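You operate a simulated robot arm through the tools that you are given. There is no shell and no other tool.

The job below is to be done with a simulated robot arm. You get a single attempt, and the scene is never put back.

TASK
Switch light box P23 to Full, then plate its drawing's left tint.
Fine: switch on, dial at Full; then lay two of the four ticketed panes on the box, one on the other in that field, their depths of blue and amber adding up to its print; the other two and the drawing stay put.

It is judged by the outcome, as a careful person would: the job done as asked, and still so three seconds after it is handed in. It fails if anything else is knocked over, pushed out of place, dropped, spilled or broken.

THE ROBOT
A 5-joint arm with a two-finger parallel gripper, fixed in place. Base frame: the origin is at the foot of the arm, x ahead of it, y to its left, z up; the work surface is at about z = 967. Units: mm, rad, N and s.
It reaches about 1134 mm from its shoulder. Its first joint turns from -2.601 to 2.601 rad. Payload 1.57 kg.
Tool frame: the origin (TCP) lies between the finger pads and is the grasp point; the fingertips stand 30 mm ahead of it; z points along the fingers, y is the line along which they close. Largest opening 110 mm; finger width 24, thickness 12; the body of the gripper, 48 by 112 mm, starts 78 mm behind the TCP.
Orientation is told as [roll, pitch, yaw] about the base's x, y, z axes, in that order, counted from this pose: with the fingers straight down and closing along the base's y, the tool's x points along the base's -x, its y along +y and its z along -z.

THE INTERFACE
- The arm moves only by the tool step_arm. Its argument "motion" is a list of rows, each a list of 7 numbers: the shift along the base's x, y, z in mm, then the turn, a rotation vector about the base's x, y, z in rad, then the closure, from 0 (fully open) to 1 (shut). In form: [[dx, dy, dz, ax, ay, az, jaw], ...]. A call has 1 to 20 rows; each row is the pose to reach, as a shift and turn from the pose commanded when the call began. Each row takes 0.2 s and may step no farther than 50 mm and 0.15 rad from the row before; otherwise, or with a gripper value out of range, the whole call is refused. A pose out of reach is approached as far as the arm can. The call stops where the force on the tool passes 40 N (or 10 N more than at its start, if that is more) or the arm is blocked; 0.2 s more then pass. The fingers move at their own pace (about 153 mm/s each) and stop on an object; they squeeze with about 40 N. The grip force told is the motor's: it shows also when the fingers shut on nothing. Time passes only in rows, and 0.2 s behind the last, so rows that repeat a pose let the fingers close. It gives the time, the measured TCP pose, the force on the tool (base axes), the opening and the grip force at its end, in the units of the frame above (readings bear some noise), with the torque about the TCP (base axes, N m) and any sound that the robot's microphone picked up.
- Cameras (640 x 400 px; columns grow to the right, rows downward): "scene" is fixed at [50.8, -649.4, 1534]; the picture's right is [0.78, -0.62, 0.00], its down [-0.33, -0.42, -0.84] and it looks along [0.52, 0.66, -0.54] (base axes); focal length 339 px, centre (320, 200). "wrist" rides on the gripper at [70, 16, -141] in the tool frame; the picture's right is [-0.23, 0.97, 0.00], its down [-0.86, -0.20, -0.48] and it looks along [-0.47, -0.11, 0.88] (tool axes); focal length 222 px, centre (320, 200). There is no depth. A picture from a camera that has moved, and an enlarged one, comes with that camera's place and axes in the base frame and with its lens.
- capture(camera): a new picture of that camera. No time passes.
- lift_body(by): slides the trunk up (or, below 0, down) by that many mm; the arm rides with it, the base frame stays. It gives what a move gives, with no picture.
- close_up(camera, box): a new picture of the part [left, top, right, bottom] of that camera's present view, enlarged. No time passes.
- close_job(): hands the job in; it is judged then, once.

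Places have to be worked out from the pictures, the camera data and where the tool is seen. Open the gripper and draw the arm clear of the work before you hand the job in, unless the task says otherwise.

The tools are called after ">>>" as a command line: name --pt "numbers of a row" for each row, then --argument value for the rest, lists and objects as JSON in quotes. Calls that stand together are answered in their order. step_arm: Moves the arm, as the interface text tells. Its arguments: {"type":"object","properties":{"motion":{"type":"array","items":{"type":"array","items":{"type":"number"}}}},"required":["motion"]} The other tools are called the same way: lift_body (by) slides the trunk up or down; capture (camera) takes a picture; close_up (camera, box) takes an enlarged picture of a part of a camera's view; close_job () hands the job in.

At the start:

```text
clock: 0.0
eef_pos: [680.3, 26.0, 1189.3]
orientation: [0.0, -0.001, 0.001]
force: [0.3, 0.0, 0.2]
torque: [0.0, -0.03, 0.01]
width: 110.0
grip_force: 0.0
trunk travel left (down, up): [-922.0, 48.0]
```

scene: 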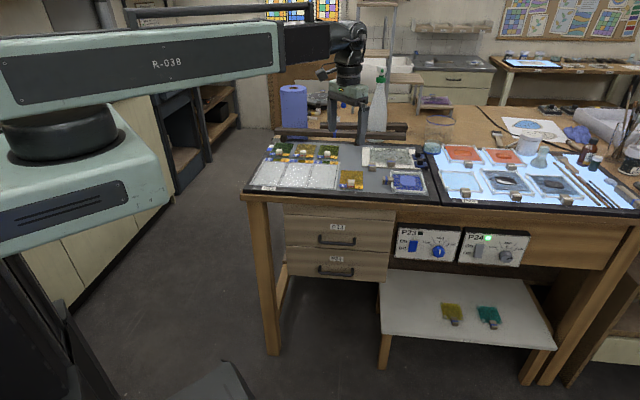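
wrist: 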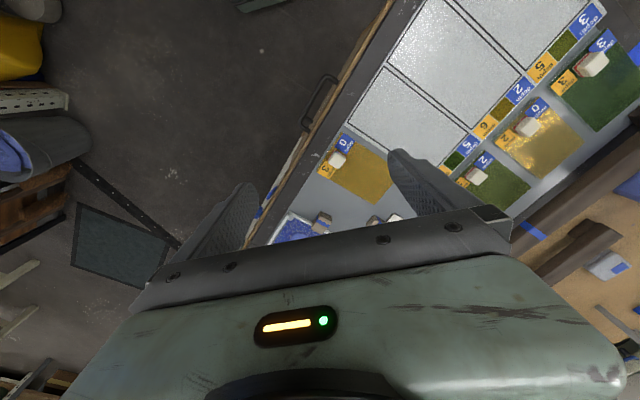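

I start by enlarging the main parts of the scene: the panes, the light box P23 and its control panel.

>>> close_up --camera "scene" --box '[240, 130, 440, 210]'

>>> close_up --camera "scene" --box '[380, 210, 540, 280]'

>>> close_up --camera "wrist" --box '[260, 0, 640, 240]'

>>> close_up --camera "scene" --box '[420, 130, 640, 220]'

```text
3.20 times, centred on (340, 170) of scene
camera zoom: at [50.8, -649.4, 1534.0], right [0.78, -0.62, 0.0], down [-0.33, -0.42, -0.84], along [0.52, 0.66, -0.54], focal length 1084 px, centre (256, 296)
```

zoom: 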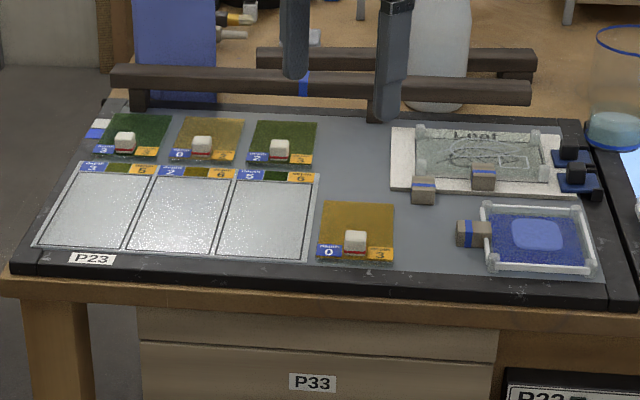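

```text
4.00 times, centred on (460, 245) of scene
camera zoom: at [50.8, -649.4, 1534.0], right [0.78, -0.62, 0.0], down [-0.33, -0.42, -0.84], along [0.52, 0.66, -0.54], focal length 1355 px, centre (-240, 20)
```

zoom: 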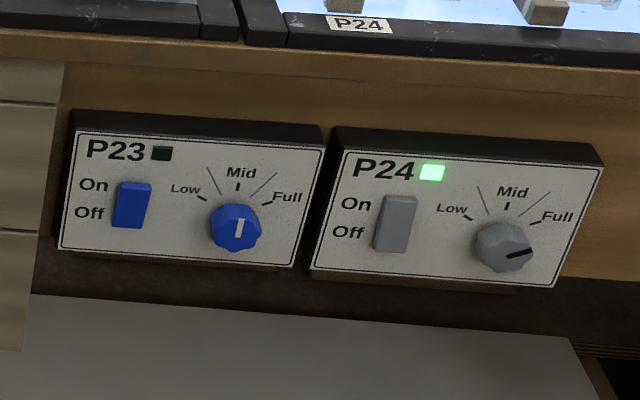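

```text
1.67 times, centred on (450, 120) of wrist
camera zoom: at [610.8, 42.9, 1331.2], right [0.23, 0.97, 0.0], down [0.86, -0.2, 0.48], along [0.47, -0.11, -0.88], focal length 370 px, centre (103, 333)
```

zoom: 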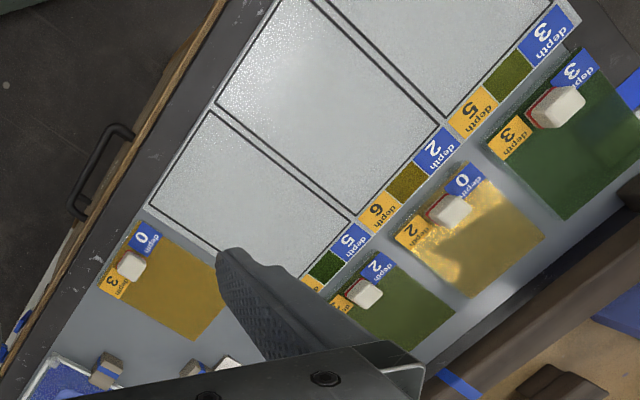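

```text
2.91 times, centred on (530, 175) of scene
camera zoom: at [50.8, -649.4, 1534.0], right [0.78, -0.62, 0.0], down [-0.33, -0.42, -0.84], along [0.52, 0.66, -0.54], focal length 986 px, centre (-291, 273)
```

zoom: 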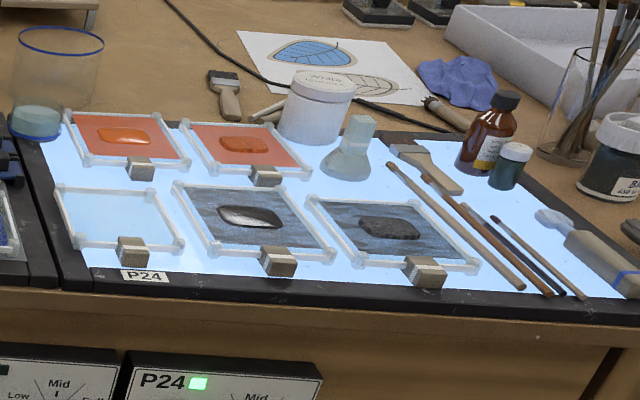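

The tickets in view read: field left blue 3 / amber 5, panes about (3,3), (0,2), (2,3) and (0,3). I move the wrist camera over the panes to check these readings and see how the handles are fixed.

>>> step_arm --pt "0 50 0 0 0 0 0" --pt "0 100 0 0 0 0 0" --pt "0 150 0 0 0 0 0" --pt "0 200 0 0 0 0 0" --pt "0 250 0 0 0 0 0" --pt "0 250 0 0 0 0 0"

>>> capture --camera "wrist"

```text
clock: 1.4
eef_pos: [680.1, 281.5, 1188.8]
orientation: [-0.001, 0.001, 0.0]
force: [0.6, 0.2, 0.4]
torque: [-0.02, 0.02, 0.0]
width: 110.3
grip_force: 0.0
trunk travel left (down, up): [-922.0, 48.0]
```

```text
taken
camera wrist: at [611.2, 297.8, 1331.2], right [0.23, 0.97, 0.0], down [0.85, -0.2, 0.48], along [0.47, -0.11, -0.88], focal length 222 px, centre (320, 200)
```

wrist: 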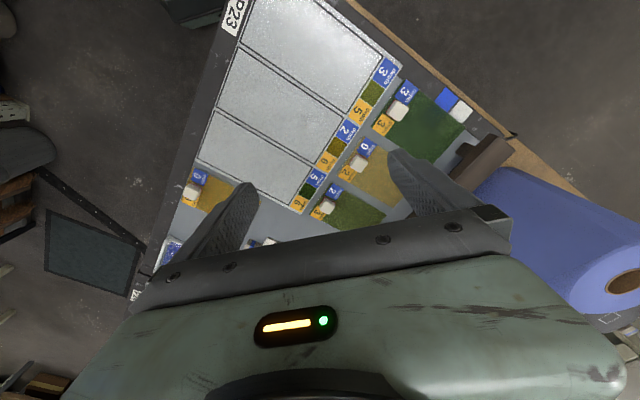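

The fields and panes are in view; I enlarge the ticketed area.

>>> close_up --camera "wrist" --box '[280, 50, 480, 230]'

>>> close_up --camera "wrist" --box '[200, 0, 420, 140]'

```text
2.22 times, centred on (380, 140) of wrist
camera zoom: at [611.2, 297.8, 1331.2], right [0.23, 0.97, 0.0], down [0.85, -0.2, 0.48], along [0.47, -0.11, -0.88], focal length 494 px, centre (187, 333)
```

zoom: 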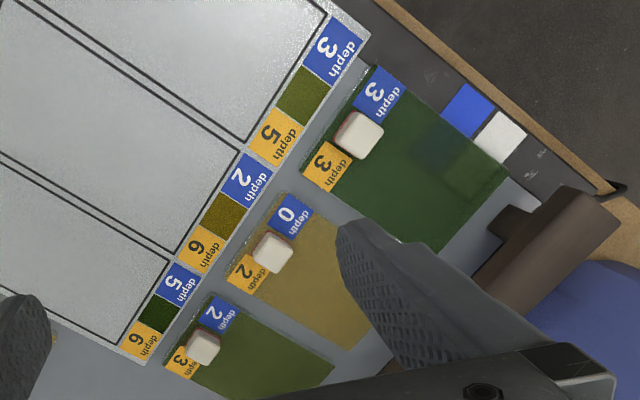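

```text
2.86 times, centred on (310, 70) of wrist
camera zoom: at [611.2, 297.8, 1331.2], right [0.23, 0.97, 0.0], down [0.85, -0.2, 0.48], along [0.47, -0.11, -0.88], focal length 635 px, centre (349, 571)
```

zoom: 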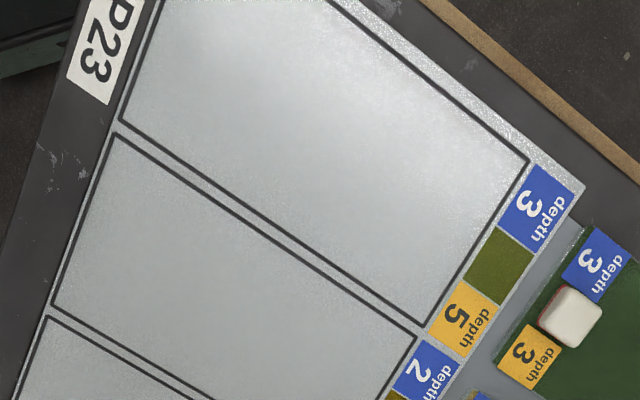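

Readings confirmed: left tint is blue 3 + amber 5, so pane (3,3) plus pane (0,2). I turn the gripper about 59° so that the camera lines up with the bench, and come a bit lower to measure the panes and field.

>>> step_arm --pt "0 12 0 0 0 0.147 0" --pt "0 24 -10 0 0 0.294 0" --pt "0 36 -20 0 0 0.441 0" --pt "0 48 -30 0 0 0.588 0" --pt "0 60 -40 0 0 0.735 0" --pt "-5 72 -50 0 0 0.882 0" --pt "-8 80 -60 0 0 1.03 0" --pt "-8 80 -60 0 0 1.03 0"

>>> capture --camera "wrist"

>>> close_up --camera "wrist" --box '[180, 0, 500, 200]'

```text
clock: 3.2
eef_pos: [670.2, 354.1, 1188.8]
orientation: [0.001, 0.0, 1.029]
force: [-0.6, 1.0, -0.1]
torque: [0.0, 0.01, 0.01]
width: 109.8
grip_force: 0.1
out of reach, approached as far as the arm can: row 2, 3, 4, 5, 6, 7, 8
trunk travel left (down, up): [-922.0, 48.0]
```

```text
taken
camera wrist: at [620.9, 302.7, 1331.1], right [-0.72, 0.69, 0.0], down [0.61, 0.63, 0.48], along [0.33, 0.34, -0.88], focal length 222 px, centre (320, 200)
```

wrist: 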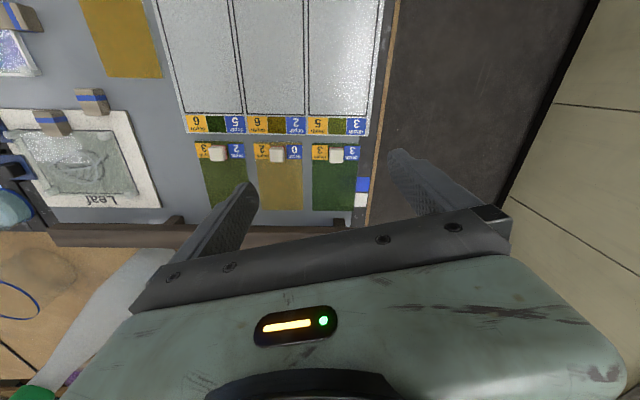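

```text
2.00 times, centred on (340, 100) of wrist
camera zoom: at [620.9, 302.7, 1331.1], right [-0.72, 0.69, 0.0], down [0.61, 0.63, 0.48], along [0.33, 0.34, -0.88], focal length 444 px, centre (280, 400)
```

zoom: 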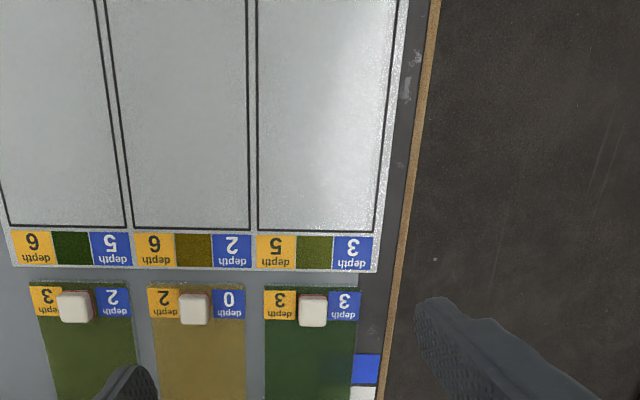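

Field is about 90×170 mm and the panes about 78×127 mm with a ~20 mm handle at the front edge, so stacking with an offset will fit. The switch comes first: I swing the arm to the control-panel side, clear of the bench, with the spin needed for tilting forward later.

>>> step_arm --pt "-10 -40 60 0 0 0.03 0" --pt "-20 -85 65 0 0 0.06 0" --pt "-30 -130 65 0 0 0.09 0" --pt "-40 -175 65 0 0 0.12 0" --pt "-50 -220 65 0 0 0.15 0" --pt "-60 -265 65 0 0 0.18 0" --pt "-70 -310 65 0 0 0.21 0" --pt "-80 -355 65 0 0 0.24 0" --pt "-90 -400 65 0 0 0.27 0" --pt "-100 -440 65 0 0 0.3 0" --pt "-110 -478 65 0 0 0.332 0" --pt "-110 -478 65 0 0 0.332 0"

>>> lift_body --by -200

>>> capture --camera "scene"

>>> capture --camera "wrist"

```text
refused: row 1 steps farther than a row can; nothing moved
```

```text
clock: 4.8
eef_pos: [668.8, 349.9, 1021.8]
orientation: [-0.01, -0.005, 1.029]
force: [-4.0, -0.7, 27.3]
torque: [-0.67, -1.44, -0.16]
width: 107.6
grip_force: 0.0
trunk travel left (down, up): [-754.0, 216.0]
stopped: the force on the tool passed its limit at 101 N (the readings are from after the stop); the commanded pose is now the measured one
```

```text
taken
```

scene: 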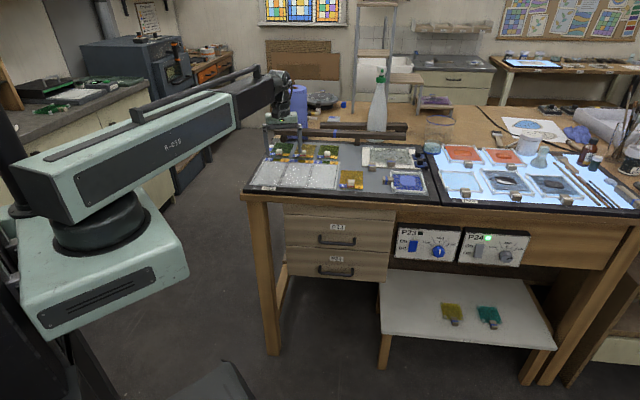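

```text
taken
camera wrist: at [619.0, 301.3, 1164.4], right [-0.72, 0.7, -0.01], down [0.61, 0.63, 0.48], along [0.34, 0.34, -0.88], focal length 222 px, centre (320, 200)
```

wrist: 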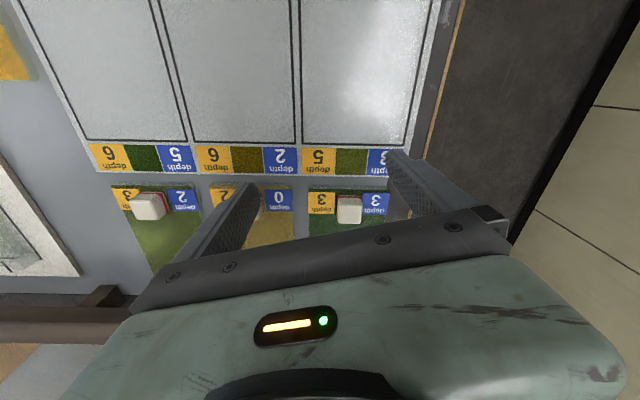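

My first move was refused, yet the trunk still went down and a fingertip has landed on the handle of the (0,2) pane. I lift straight up off it and check that nothing moved.

>>> step_arm --pt "0 0 15 0 0 0 0" --pt "0 0 50 0 0 0 0" --pt "0 0 95 0 0 0 0" --pt "0 0 140 0 0 0 0" --pt "0 0 165 0 0 0 0" --pt "0 0 165 0 0 0 0"

>>> close_up --camera "wrist" --box '[180, 0, 500, 200]'

>>> close_up --camera "scene" --box '[240, 130, 440, 210]'

```text
clock: 6.2
eef_pos: [674.4, 352.7, 1021.7]
orientation: [-0.008, -0.004, 1.029]
force: [-7.6, -3.1, 25.8]
torque: [-0.65, -1.23, -0.29]
width: 105.0
grip_force: 0.1
out of reach, approached as far as the arm can: row 1, 2, 3, 4, 5, 6
trunk travel left (down, up): [-754.0, 216.0]
```

```text
2.00 times, centred on (340, 100) of wrist
camera zoom: at [624.5, 301.9, 1164.5], right [-0.72, 0.7, -0.01], down [0.61, 0.63, 0.48], along [0.34, 0.34, -0.88], focal length 444 px, centre (280, 400)
```

zoom: 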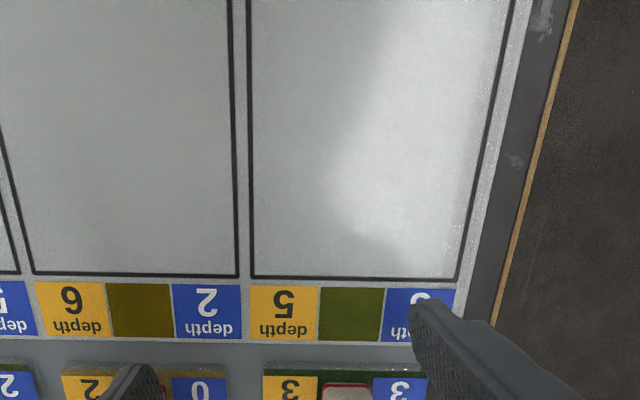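

```text
3.20 times, centred on (340, 170) of scene
camera zoom: at [50.8, -649.4, 1534.0], right [0.78, -0.62, 0.0], down [-0.33, -0.42, -0.84], along [0.52, 0.66, -0.54], focal length 1084 px, centre (256, 296)
```

zoom: 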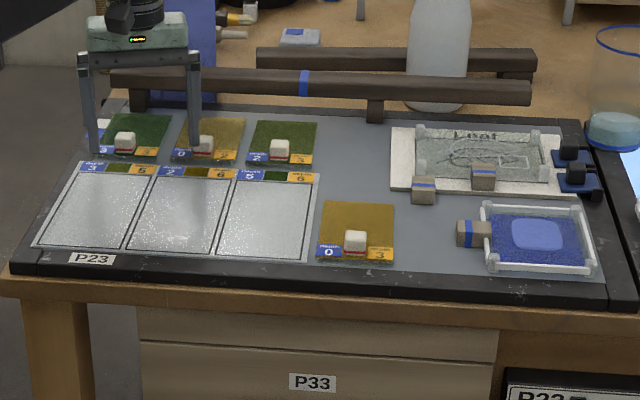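

The step command cannot change height here: the arm seems to travel only in the horizontal and the trunk lift sets z. I raise the trunk to come off the handle.

>>> lift_body --by 40

>>> capture --camera "wrist"

>>> close_up --camera "scene" --box '[240, 130, 440, 210]'

```text
clock: 7.1
eef_pos: [678.0, 354.7, 1059.8]
orientation: [-0.008, 0.0, 1.028]
force: [0.1, -0.8, 0.1]
torque: [-0.01, 0.0, 0.02]
width: 110.1
grip_force: 0.0
trunk travel left (down, up): [-794.0, 176.0]
```

```text
taken
camera wrist: at [627.7, 302.9, 1202.4], right [-0.72, 0.7, -0.01], down [0.61, 0.63, 0.48], along [0.34, 0.34, -0.88], focal length 222 px, centre (320, 200)
```

wrist: 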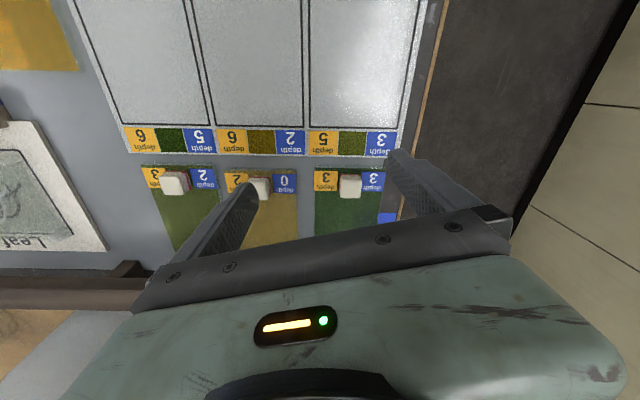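

```text
3.20 times, centred on (340, 170) of scene
camera zoom: at [50.8, -649.4, 1534.0], right [0.78, -0.62, 0.0], down [-0.33, -0.42, -0.84], along [0.52, 0.66, -0.54], focal length 1084 px, centre (256, 296)
```

zoom: 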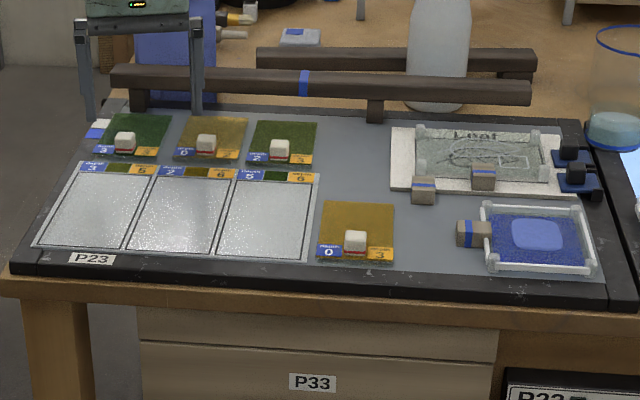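

Only the (0,2) pane slid a few millimetres, and it is one I must move anyway; everything else is in place. I raise well clear, and only then swing away.

>>> lift_body --by 120

```text
clock: 8.6
eef_pos: [677.7, 352.5, 1180.1]
orientation: [-0.01, -0.002, 1.031]
force: [0.1, 1.1, -0.1]
torque: [-0.02, 0.02, -0.01]
width: 109.9
grip_force: 0.0
trunk travel left (down, up): [-914.0, 56.0]
```

Now I swing to the panel side in small rows, keeping dz at zero.

>>> step_arm --pt "-10 -40 0 0 0 0.03 0" --pt "-20 -82 0 0 0 0.06 0" --pt "-30 -125 0 0 0 0.09 0" --pt "-40 -168 0 0 0 0.12 0" --pt "-50 -211 0 0 0 0.15 0" --pt "-60 -254 0 0 0 0.18 0" --pt "-70 -297 0 0 0 0.21 0" --pt "-80 -340 0 0 0 0.24 0" --pt "-90 -383 0 0 0 0.27 0" --pt "-100 -426 0 0 0 0.3 0" --pt "-110 -469 0 0 0 0.332 0" --pt "-110 -469 0 0 0 0.332 0"

>>> capture --camera "scene"

```text
clock: 11.2
eef_pos: [568.8, -119.2, 1181.1]
orientation: [-0.008, -0.003, 1.362]
force: [-0.7, -0.6, -0.3]
torque: [-0.02, 0.03, 0.03]
width: 109.8
grip_force: 0.0
trunk travel left (down, up): [-914.0, 56.0]
```

```text
taken
```

scene: 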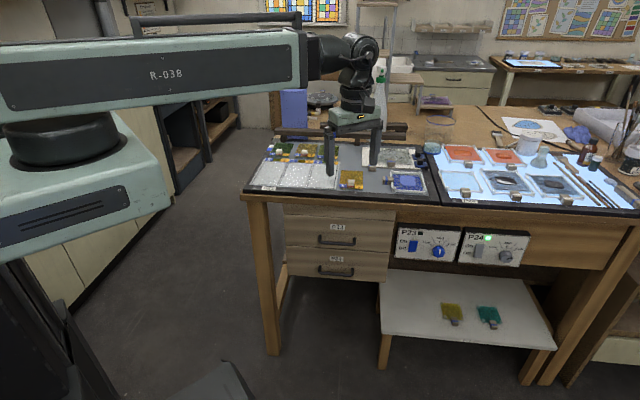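

The arm is telescopic: yaw, extension, wrist pitch and spin. I test the forward tilt in free air to learn the wrist's lever.

>>> step_arm --pt "0 0 0 -0.0286 -0.137 0 0" --pt "0 0 0 -0.0573 -0.274 0 0" --pt "0 0 0 -0.0859 -0.411 0 0" --pt "0 0 0 -0.0859 -0.411 0 0"

```text
clock: 12.2
eef_pos: [657.5, -134.7, 1202.2]
orientation: [-0.428, -0.003, 1.364]
force: [0.3, 0.2, -0.4]
torque: [0.0, 0.03, 0.03]
width: 110.0
grip_force: 0.1
out of reach, approached as far as the arm can: row 1, 2, 3, 4
trunk travel left (down, up): [-914.0, 56.0]
```

Tilting lifts the TCP about a lever of ~244 mm and the extension is at its shortest. I check what the commanded pose is now with a null row.

>>> step_arm --pt "0 0 0 0 0 0 0.9"

```text
clock: 12.6
eef_pos: [658.4, -133.3, 1201.0]
orientation: [-0.426, -0.005, 1.363]
force: [0.3, -0.2, 0.0]
torque: [0.01, 0.01, 0.05]
width: 10.7
grip_force: 0.1
trunk travel left (down, up): [-914.0, 56.0]
```

The commanded pose follows the reached one. I now tilt the tool to nearly horizontal along the wrist's own arc.

>>> step_arm --pt "34.3 -7.2 16.2 -0.0286 -0.137 0 1" --pt "61.2 -12.8 36.5 -0.0573 -0.274 0 1" --pt "85.1 -17.8 60.3 -0.0859 -0.411 0 1" --pt "105.4 -22.0 87.4 -0.1145 -0.548 0 1" --pt "122.0 -25.5 117.1 -0.1432 -0.685 0 1" --pt "134.2 -28.0 148.8 -0.1718 -0.822 0 1" --pt "141.8 -29.6 180.8 -0.1994 -0.9545 0 1" --pt "141.8 -29.6 180.8 -0.1994 -0.9545 0 1"

>>> capture --camera "scene"

>>> capture --camera "wrist"

```text
clock: 14.4
eef_pos: [796.1, -165.5, 1379.7]
orientation: [-1.404, -0.004, 1.369]
force: [-0.1, 0.1, 0.6]
torque: [-0.04, 0.02, 0.0]
width: 0.0
grip_force: 20.9
trunk travel left (down, up): [-914.0, 56.0]
```

```text
taken
```

scene: 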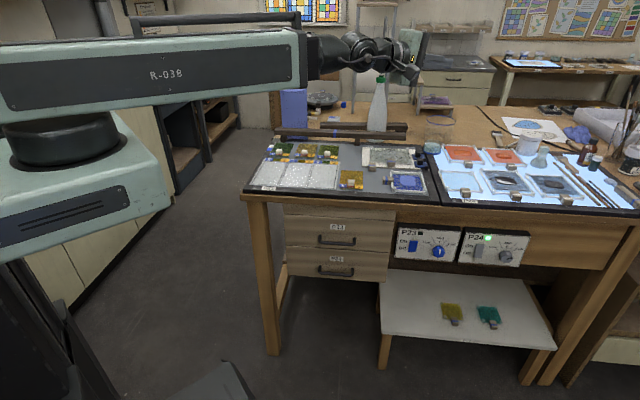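

```text
taken
camera wrist: at [643.8, -204.1, 1387.2], right [-0.11, 0.26, -0.96], down [-0.26, 0.93, 0.28], along [0.96, 0.28, -0.04], focal length 222 px, centre (320, 200)
```

wrist: 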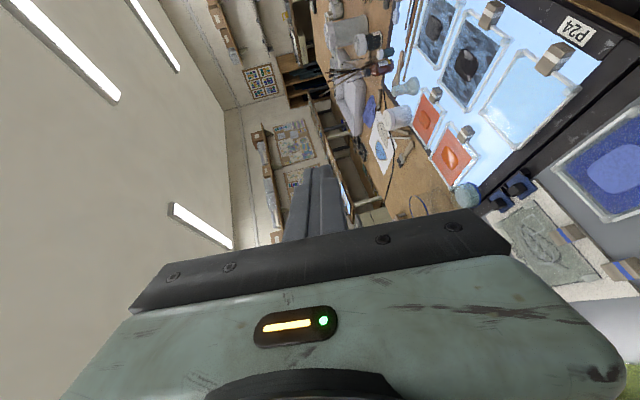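

The tool is now nearly horizontal. I swing the base to about -28° azimuth so the gripper stays well in front of the bench, then lower the trunk to panel height.

>>> step_arm --pt "-10.7 -44.9 0 0 0 -0.0569 1" --pt "-23.9 -89.1 0 0 0 -0.1136 1" --pt "-39.6 -132.5 0 0 0 -0.1704 1" --pt "-57.7 -174.9 0 0 0 -0.2271 1" --pt "-78.2 -216.2 0 0 0 -0.2838 1" --pt "-78.2 -216.2 0 0 0 -0.2838 1"

>>> capture --camera "scene"

```text
clock: 15.8
eef_pos: [717.9, -385.7, 1379.4]
orientation: [-1.404, -0.004, 1.083]
force: [0.5, 0.3, -0.4]
torque: [-0.01, 0.01, 0.01]
width: 0.1
grip_force: 21.3
trunk travel left (down, up): [-914.0, 56.0]
```

```text
taken
```

scene: 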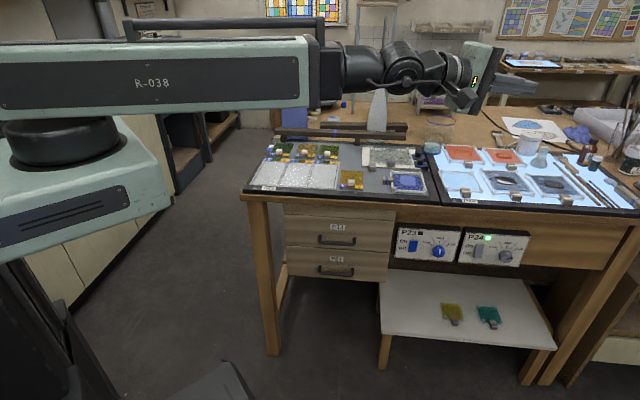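

The space below is clear, so I lower the trunk in two parts to panel height.

>>> lift_body --by -300

>>> lift_body --by -230

>>> capture --camera "scene"

>>> capture --camera "wrist"

```text
clock: 18.8
eef_pos: [719.1, -384.8, 1079.6]
orientation: [-1.405, -0.003, 1.081]
force: [-0.1, -0.1, -0.6]
torque: [0.01, 0.0, -0.02]
width: 0.1
grip_force: 21.4
trunk travel left (down, up): [-614.0, 356.0]
```

```text
clock: 21.2
eef_pos: [718.5, -384.8, 849.5]
orientation: [-1.404, -0.005, 1.082]
force: [0.7, -0.1, 0.0]
torque: [0.03, 0.0, 0.03]
width: 0.0
grip_force: 21.1
trunk travel left (down, up): [-384.0, 586.0]
```

```text
taken
```

scene: 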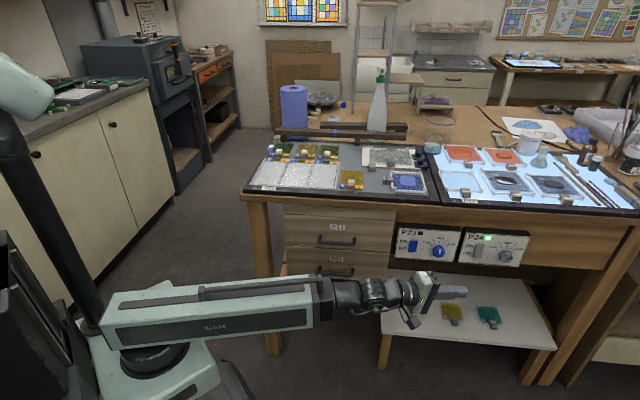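

```text
taken
camera wrist: at [560.9, -378.7, 857.3], right [-0.03, 0.28, -0.96], down [0.01, 0.96, 0.28], along [1.0, 0.0, -0.04], focal length 222 px, centre (320, 200)
```

wrist: 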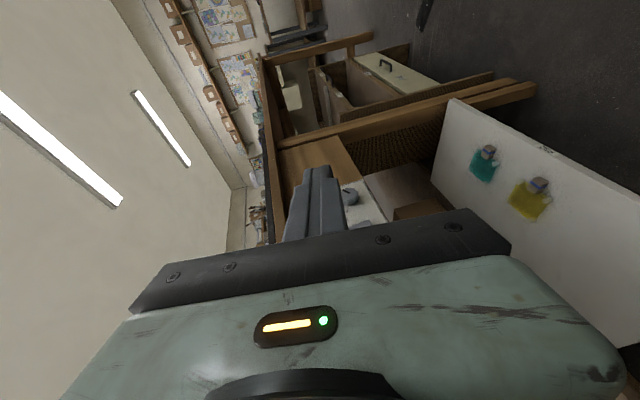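

The fingers block the panel in this view. I spin the tool 90° so that the camera rides above, then swing towards the panel for a look.

>>> step_arm --pt "0 0 0 -0.127 0.0675 0.0242 1" --pt "0 0 0 -0.254 0.135 0.0484 1" --pt "0 0 0 -0.381 0.2025 0.0726 1" --pt "0 0 0 -0.508 0.27 0.0968 1" --pt "0 0 0 -0.635 0.3375 0.121 1" --pt "0 0 0 -0.762 0.405 0.1452 1" --pt "0 0 0 -0.889 0.4725 0.1694 1" --pt "0 0 0 -1.016 0.54 0.1936 1" --pt "0 0 0 -1.143 0.6075 0.2178 1" --pt "0 0 0 -1.27 0.675 0.242 1" --pt "0 0 0 -1.368 0.727 0.2607 1" --pt "0 0 0 -1.368 0.727 0.2607 1"

>>> lift_body --by -50

>>> capture --camera "wrist"

```text
clock: 23.8
eef_pos: [727.8, -365.9, 849.7]
orientation: [-0.005, 1.405, 2.623]
force: [0.0, -0.7, -0.3]
torque: [0.02, -0.01, 0.0]
width: 0.0
grip_force: 21.2
out of reach, approached as far as the arm can: row 9, 10, 11, 12
trunk travel left (down, up): [-384.0, 586.0]
```

```text
clock: 24.7
eef_pos: [727.0, -367.4, 799.3]
orientation: [-0.012, 1.407, 2.618]
force: [-0.2, -0.2, 0.3]
torque: [0.01, 0.01, -0.03]
width: 0.3
grip_force: 21.1
trunk travel left (down, up): [-334.0, 636.0]
```

```text
taken
camera wrist: at [608.3, -317.8, 892.3], right [-0.51, -0.83, -0.23], down [-0.44, 0.47, -0.76], along [0.74, -0.29, -0.6], focal length 222 px, centre (320, 200)
```

wrist: 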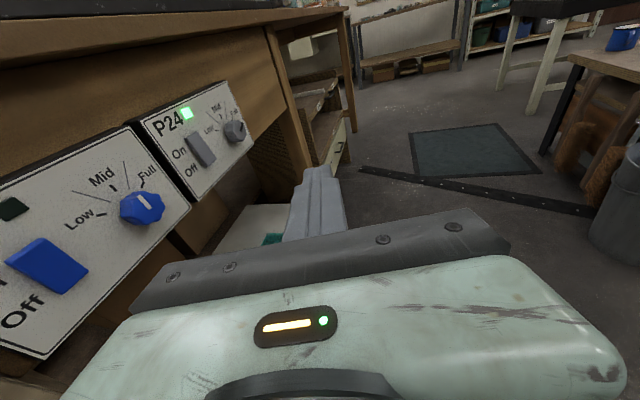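

The panel is now visible: knob front comes out near (905, -217, 773). I zoom in, then take a second viewpoint for triangulation.

>>> close_up --camera "wrist" --box '[0, 0, 320, 200]'

>>> close_up --camera "wrist" --box '[0, 160, 200, 360]'

>>> step_arm --pt "17.4 38.0 0 0 0 0.0512 1" --pt "33.3 76.6 0 0 0 0.1024 1" --pt "47.2 115.9 0 0 0 0.1536 1" --pt "47.2 115.9 0 0 0 0.1536 1"

>>> capture --camera "wrist"

>>> close_up --camera "wrist" --box '[0, 0, 320, 200]'

```text
2.00 times, centred on (160, 100) of wrist
camera zoom: at [608.3, -317.8, 892.3], right [-0.51, -0.83, -0.23], down [-0.44, 0.47, -0.76], along [0.74, -0.29, -0.6], focal length 444 px, centre (640, 400)
```

zoom: 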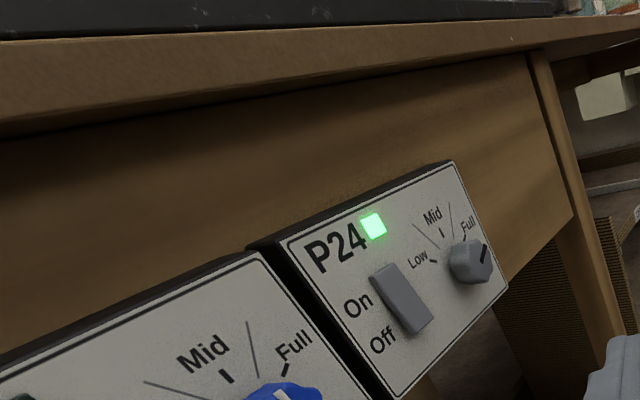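

```text
2.00 times, centred on (100, 260) of wrist
camera zoom: at [608.3, -317.8, 892.3], right [-0.51, -0.83, -0.23], down [-0.44, 0.47, -0.76], along [0.74, -0.29, -0.6], focal length 444 px, centre (760, 80)
```

zoom: 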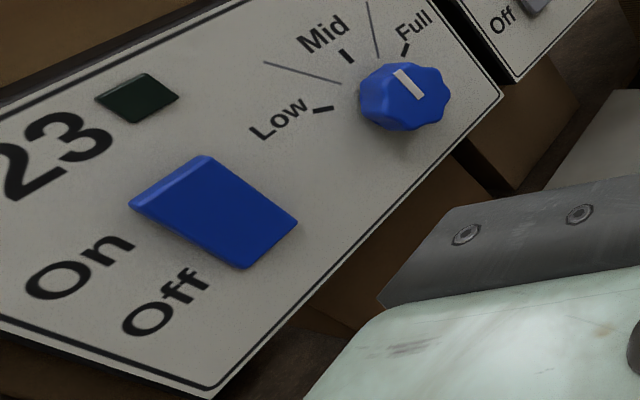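

```text
clock: 25.7
eef_pos: [771.9, -247.1, 799.4]
orientation: [-0.011, 1.407, 2.774]
force: [0.2, 1.2, -0.6]
torque: [0.01, -0.02, 0.0]
width: 0.2
grip_force: 21.3
trunk travel left (down, up): [-334.0, 636.0]
```

```text
taken
camera wrist: at [648.6, -217.8, 892.4], right [-0.38, -0.9, -0.23], down [-0.5, 0.4, -0.77], along [0.78, -0.17, -0.6], focal length 222 px, centre (320, 200)
```

wrist: 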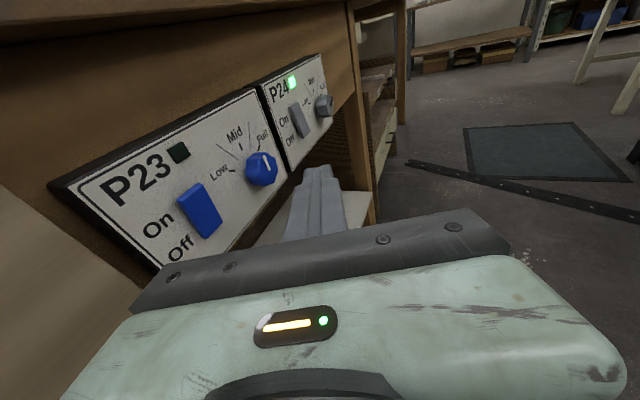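

```text
2.00 times, centred on (160, 100) of wrist
camera zoom: at [648.6, -217.8, 892.4], right [-0.38, -0.9, -0.23], down [-0.5, 0.4, -0.77], along [0.78, -0.17, -0.6], focal length 444 px, centre (640, 400)
```

zoom: 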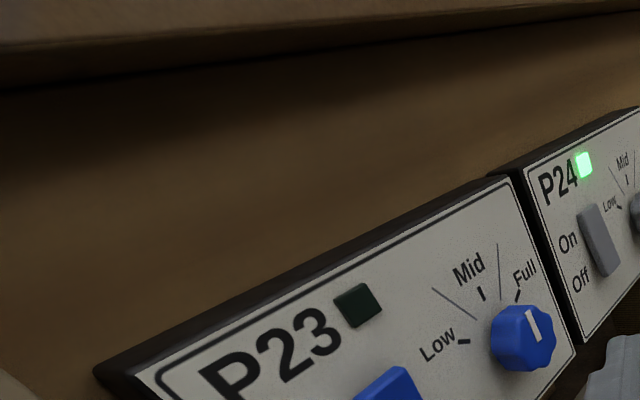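

Triangulation is consistent: knob front centre ≈ (904, -219, 774), panel face at n ≈ 505 (n being the 45° inward normal), bench edge overhanging ~40 mm. I now zoom in on the rocker from this second viewpoint.

>>> close_up --camera "wrist" --box '[40, 80, 300, 280]'

>>> close_up --camera "wrist" --box '[160, 120, 300, 250]'

>>> close_up --camera "scene" --box '[385, 220, 535, 275]'

```text
2.00 times, centred on (170, 180) of wrist
camera zoom: at [648.6, -217.8, 892.4], right [-0.38, -0.9, -0.23], down [-0.5, 0.4, -0.77], along [0.78, -0.17, -0.6], focal length 444 px, centre (620, 240)
```

zoom: 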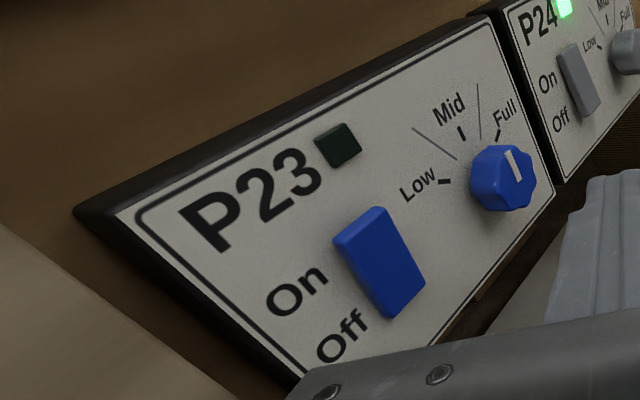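

```text
3.08 times, centred on (230, 185) of wrist
camera zoom: at [648.6, -217.8, 892.4], right [-0.38, -0.9, -0.23], down [-0.5, 0.4, -0.77], along [0.78, -0.17, -0.6], focal length 684 px, centre (597, 246)
```

zoom: 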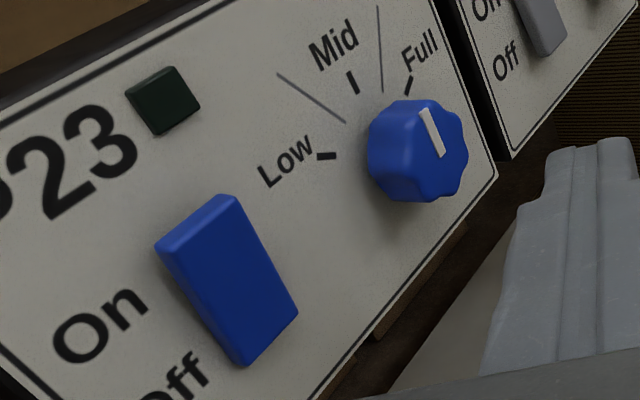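

```text
4.27 times, centred on (460, 248) of scene
camera zoom: at [50.8, -649.4, 1534.0], right [0.78, -0.62, 0.0], down [-0.33, -0.42, -0.84], along [0.52, 0.66, -0.54], focal length 1446 px, centre (-277, -3)
```

zoom: 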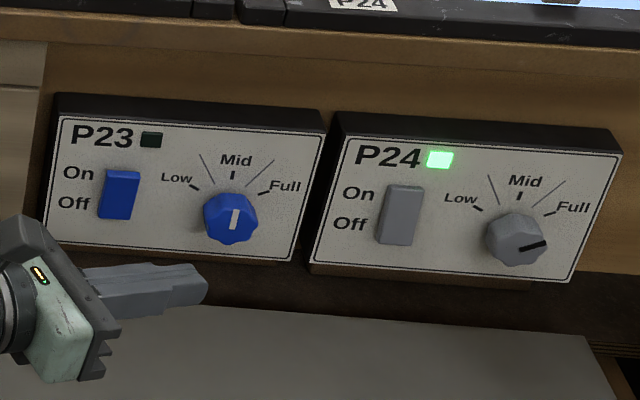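

Rocker spans u≈693–719, z≈757–807, with its top (On) half standing out, so it must be pushed near z≈800. I spin the tool back so that the closed fingers stack vertically and the gripper body is slim toward the drawers.

>>> step_arm --pt "0 0 0 0.132 -0.0489 -0.0226 1" --pt "0 0 0 0.2648 -0.0978 -0.0452 1" --pt "0 0 0 0.3973 -0.1467 -0.0678 1" --pt "0 0 0 0.5297 -0.1956 -0.0904 1" --pt "0 0 0 0.6621 -0.2445 -0.113 1" --pt "0 0 0 0.7945 -0.2934 -0.1356 1" --pt "0 0 0 0.927 -0.3424 -0.1582 1" --pt "0 0 0 1.0594 -0.3913 -0.1808 1" --pt "0 0 0 1.1918 -0.4402 -0.2034 1" --pt "0 0 0 1.3242 -0.4891 -0.226 1" --pt "0 0 0 1.4548 -0.5373 -0.2482 1" --pt "0 0 0 1.4548 -0.5373 -0.2482 1"

```text
clock: 28.3
eef_pos: [774.4, -251.5, 799.4]
orientation: [-1.409, -0.005, 1.222]
force: [-0.6, 0.6, 0.1]
torque: [0.03, -0.01, 0.02]
width: 0.0
grip_force: 21.1
trunk travel left (down, up): [-334.0, 636.0]
```

The tool can apparently sit a little off the radial plane. I test whether it can be yawed towards the panel normal in place.

>>> step_arm --pt "0 0 0 0 0 0.1 1" --pt "0 0 0 0 0 0.2 1" --pt "0 0 0 0 0 0.2 1"

```text
clock: 29.1
eef_pos: [774.0, -251.4, 799.1]
orientation: [-1.408, -0.005, 1.425]
force: [-0.1, 0.1, -0.7]
torque: [-0.03, 0.02, 0.0]
width: 0.2
grip_force: 21.6
out of reach, approached as far as the arm can: row 2
trunk travel left (down, up): [-334.0, 636.0]
```

The yaw did change in place, so there is more freedom than stated. I try turning further toward the panel normal and look at how the arm stands.

>>> step_arm --pt "0 0 0 0 0 0.1 1" --pt "0 0 0 0 0 0.2 1" --pt "0 0 0 0 0 0.3 1" --pt "0 0 0 0 0 0.3 1"

>>> capture --camera "scene"

```text
clock: 30.1
eef_pos: [774.2, -251.1, 800.3]
orientation: [-1.407, -0.003, 1.724]
force: [-0.9, -1.0, -0.7]
torque: [0.0, 0.03, 0.0]
width: 0.0
grip_force: 21.8
trunk travel left (down, up): [-334.0, 636.0]
```

```text
taken
```

scene: 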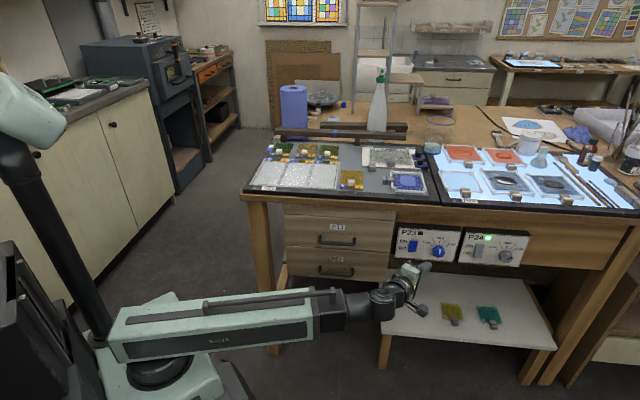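

The wrist yaws freely: I can point the tool straight at the panel. I continue turning to 45° (along the panel's normal).

>>> step_arm --pt "0 0 0 0 0 0.13 1" --pt "0 0 0 0 0 0.26 1" --pt "0 0 0 0 0 0.39 1" --pt "0 0 0 0 0 0.52 1" --pt "0 0 0 0 0 0.632 1" --pt "0 0 0 0 0 0.632 1"

>>> capture --camera "scene"

>>> capture --camera "wrist"

```text
clock: 31.5
eef_pos: [781.2, -241.2, 797.2]
orientation: [-1.391, -0.102, 2.336]
force: [0.3, -0.2, 0.4]
torque: [0.01, 0.03, 0.03]
width: 0.1
grip_force: 21.4
out of reach, approached as far as the arm can: row 2, 3, 4, 5, 6
trunk travel left (down, up): [-334.0, 636.0]
```

```text
taken
```

scene: 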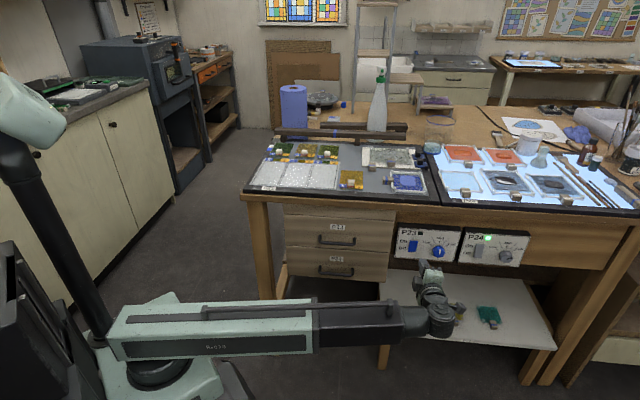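

```text
taken
camera wrist: at [729.0, -390.0, 799.4], right [-0.35, 0.11, -0.93], down [-0.88, 0.29, 0.37], along [0.31, 0.95, 0.0], focal length 222 px, centre (320, 200)
```

wrist: 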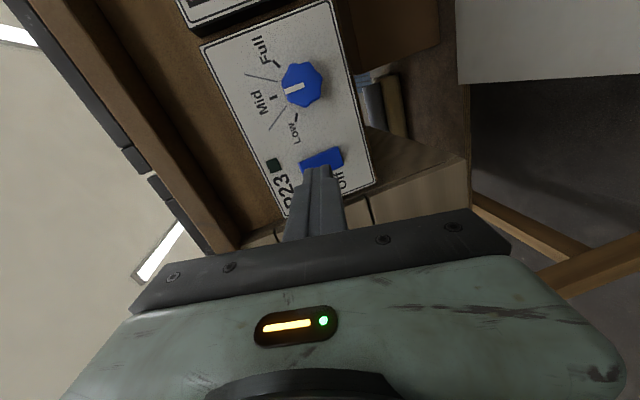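

The tool now points at the panel (direction ≈ [0.70, 0.70, -0.18]). I raise 8 mm, align with the rocker's centre (u≈706) and advance to about 20 mm short of it.

>>> lift_body --by 8

>>> step_arm --pt "-6 6 0 0 0 0 1" --pt "-12 12 0 0 0 0 1" --pt "13 37 0 0 0 0 1" --pt "28 52 0 0 0 0 1" --pt "28 52 0 0 0 0 1"

>>> capture --camera "wrist"

>>> close_up --camera "scene" --box '[370, 210, 530, 310]'

```text
clock: 32.1
eef_pos: [782.0, -240.9, 802.9]
orientation: [-1.392, -0.102, 2.336]
force: [0.4, 0.0, 0.4]
torque: [-0.02, -0.02, -0.02]
width: 0.1
grip_force: 21.5
trunk travel left (down, up): [-342.0, 628.0]
```

```text
clock: 33.3
eef_pos: [810.2, -190.5, 803.5]
orientation: [-1.392, -0.096, 2.336]
force: [-0.2, 0.3, -0.8]
torque: [0.02, -0.01, -0.01]
width: 0.2
grip_force: 21.1
trunk travel left (down, up): [-342.0, 628.0]
```

```text
taken
camera wrist: at [757.3, -338.1, 807.3], right [-0.35, 0.11, -0.93], down [-0.88, 0.29, 0.37], along [0.31, 0.95, 0.0], focal length 222 px, centre (320, 200)
```

wrist: 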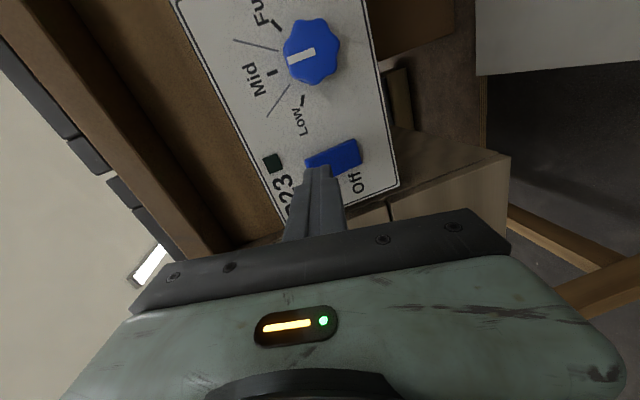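

```text
4.00 times, centred on (450, 260) of scene
camera zoom: at [50.8, -649.4, 1534.0], right [0.78, -0.62, 0.0], down [-0.33, -0.42, -0.84], along [0.52, 0.66, -0.54], focal length 1355 px, centre (-200, -40)
```

zoom: 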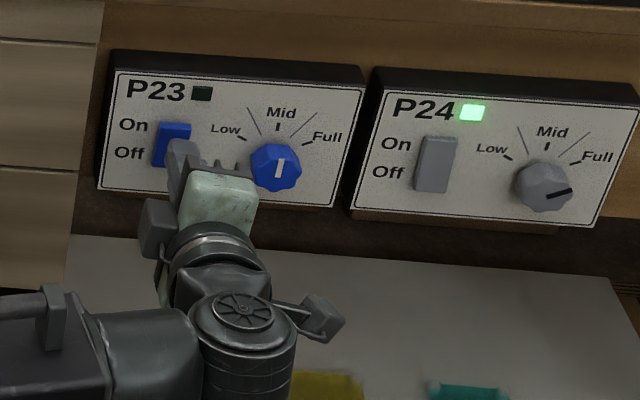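

Tip is at u≈708, n≈468, z≈798, about 22 mm short of the rocker's upper half. I push on along the normal in small rows.

>>> step_arm --pt "8.5 8.5 0 0 0 0 1" --pt "12.7 12.7 0 0 0 0 1" --pt "15.6 15.6 0 0 0 0 1" --pt "17.7 17.7 0 0 0 0 1" --pt "19.8 19.8 0 0 0 0 1" --pt "21.9 21.9 0 0 0 0 1" --pt "24.0 24.0 0 0 0 0 1"

>>> close_up --camera "scene" --box '[370, 210, 530, 310]'

```text
clock: 34.7
eef_pos: [827.7, -171.4, 804.3]
orientation: [-1.388, -0.101, 2.332]
force: [-12.8, -9.6, 2.8]
torque: [0.13, 0.02, 0.27]
width: 0.0
grip_force: 21.2
trunk travel left (down, up): [-342.0, 628.0]
stopped in row 6: the force on the tool passed its limit at 45 N (the readings are from after the stop); the commanded pose is now the measured one
```

```text
4.00 times, centred on (450, 260) of scene
camera zoom: at [50.8, -649.4, 1534.0], right [0.78, -0.62, 0.0], down [-0.33, -0.42, -0.84], along [0.52, 0.66, -0.54], focal length 1355 px, centre (-200, -40)
```

zoom: 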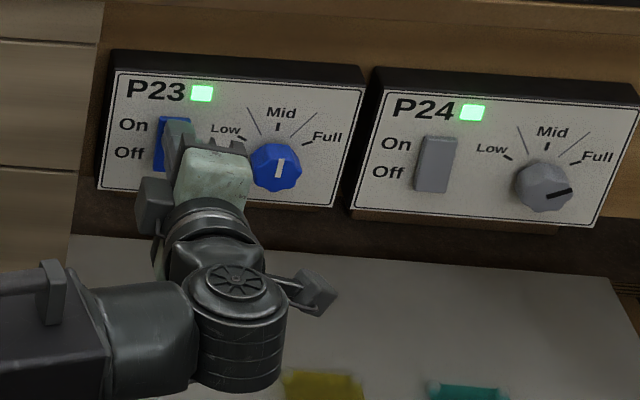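

P23's lamp is lit: the switch is On. I back straight off, then level the tool for the knob.

>>> step_arm --pt "-15 -15 0 0 0 0 1" --pt "-40 -40 0 0 0 0 1" --pt "-60 -60 0 0 0 0 1" --pt "-60 -60 0 0 0 0 1"

>>> step_arm --pt "0.3 0.3 14 0.042 -0.042 0 0.45" --pt "0.6 0.6 28 0.084 -0.084 0 0.45" --pt "1 1 43 0.1266 -0.1266 0 0.45" --pt "1 1 43 0.1266 -0.1266 0 0.45"

>>> capture --camera "wrist"

>>> close_up --camera "scene" --box '[370, 210, 530, 310]'

```text
clock: 35.7
eef_pos: [768.8, -229.9, 803.4]
orientation: [-1.388, -0.098, 2.33]
force: [-0.3, -0.1, 0.3]
torque: [-0.01, -0.01, 0.01]
width: 0.0
grip_force: 21.1
trunk travel left (down, up): [-342.0, 628.0]
```

```text
clock: 36.7
eef_pos: [769.8, -231.3, 845.2]
orientation: [-1.564, -0.132, 2.35]
force: [0.2, -0.4, -0.2]
torque: [0.03, -0.02, -0.01]
width: 60.6
grip_force: 0.0
trunk travel left (down, up): [-342.0, 628.0]
```

```text
taken
camera wrist: at [717.0, -377.2, 821.5], right [-0.25, 0.25, -0.94], down [-0.92, 0.25, 0.31], along [0.31, 0.94, 0.16], focal length 222 px, centre (320, 200)
```

wrist: 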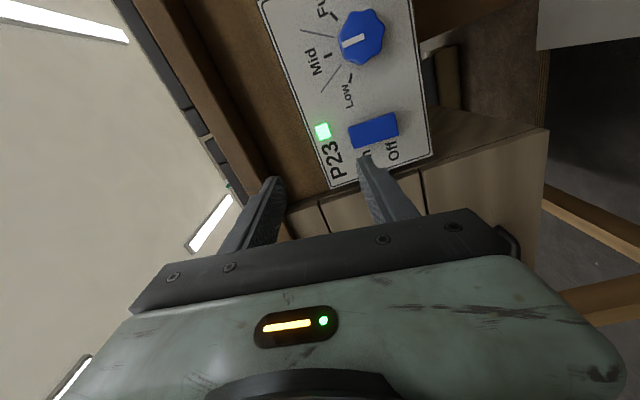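

```text
4.00 times, centred on (450, 260) of scene
camera zoom: at [50.8, -649.4, 1534.0], right [0.78, -0.62, 0.0], down [-0.33, -0.42, -0.84], along [0.52, 0.66, -0.54], focal length 1355 px, centre (-200, -40)
```

zoom: 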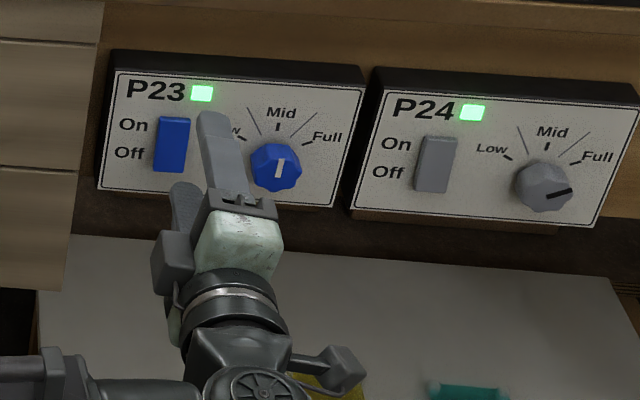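

The tool is level along the normal and the fingers are 60 mm apart. I lower to knob height (z≈773.5) and move sideways to u≈793, stopping short of the knob.

>>> lift_body --by -71.5

>>> step_arm --pt "30 -30 0 0 0 0 0.45" --pt "60.2 -60.2 0 0 0 0 0.45" --pt "78 -42 0 0 0 0 0.45" --pt "92 -28 0 0 0 0 0.45" --pt "92 -28 0 0 0 0 0.45"

>>> capture --camera "wrist"

>>> close_up --camera "scene" --box '[370, 210, 530, 310]'

```text
clock: 37.8
eef_pos: [770.5, -230.3, 772.9]
orientation: [-1.562, -0.131, 2.351]
force: [-0.2, -0.7, -1.2]
torque: [0.04, 0.01, -0.02]
width: 60.3
grip_force: 0.1
trunk travel left (down, up): [-270.0, 700.0]
```

```text
clock: 39.0
eef_pos: [862.1, -259.9, 773.3]
orientation: [-1.562, -0.13, 2.351]
force: [-0.6, -0.1, 0.3]
torque: [0.01, 0.01, 0.02]
width: 60.4
grip_force: 0.1
trunk travel left (down, up): [-270.0, 700.0]
```

```text
taken
camera wrist: at [809.0, -406.3, 749.8], right [-0.25, 0.24, -0.94], down [-0.92, 0.25, 0.31], along [0.31, 0.94, 0.16], focal length 222 px, centre (320, 200)
```

wrist: 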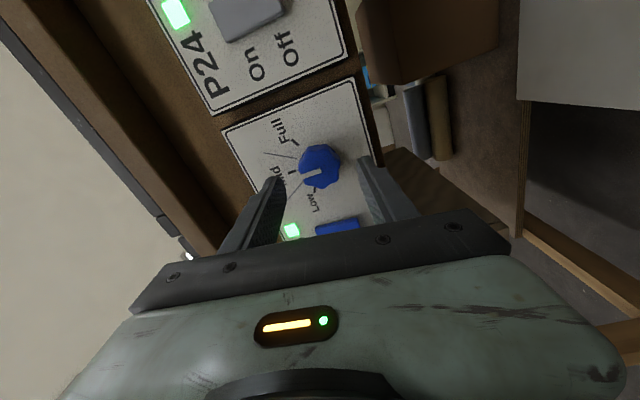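

```text
4.00 times, centred on (450, 260) of scene
camera zoom: at [50.8, -649.4, 1534.0], right [0.78, -0.62, 0.0], down [-0.33, -0.42, -0.84], along [0.52, 0.66, -0.54], focal length 1355 px, centre (-200, -40)
```

zoom: 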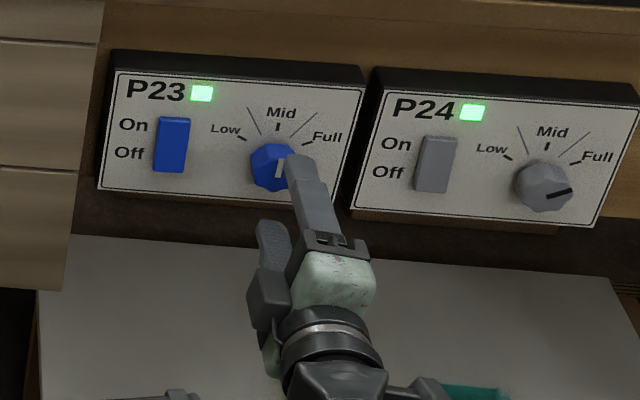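

The knob is centred between the fingers (u≈792, z≈774). I advance 44 mm so the tips straddle it, leaving ~5 mm to the panel.

>>> step_arm --pt "14.4 15.6 0 0 0 0 0.45" --pt "23.4 24.6 0 0 0 0 0.45" --pt "30.4 31.6 0 0 0 0 0.45" --pt "30.4 31.6 0 0 0 0 0.45"

>>> capture --camera "wrist"

```text
clock: 40.0
eef_pos: [891.2, -227.9, 772.3]
orientation: [-1.563, -0.13, 2.348]
force: [0.1, 1.3, -1.0]
torque: [0.03, 0.0, 0.02]
width: 60.5
grip_force: 0.1
trunk travel left (down, up): [-270.0, 700.0]
```

```text
taken
camera wrist: at [838.6, -374.1, 749.9], right [-0.25, 0.24, -0.94], down [-0.92, 0.25, 0.31], along [0.31, 0.94, 0.16], focal length 222 px, centre (320, 200)
```

wrist: 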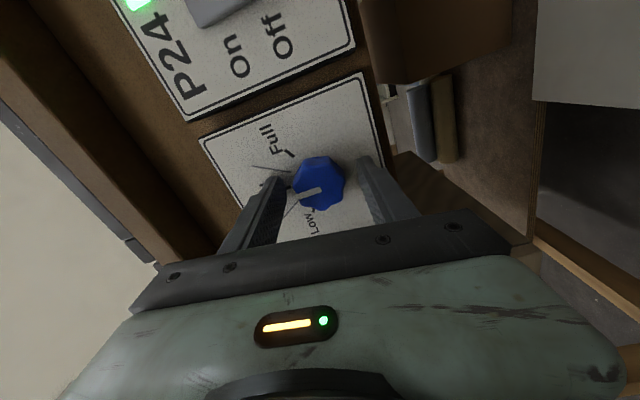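

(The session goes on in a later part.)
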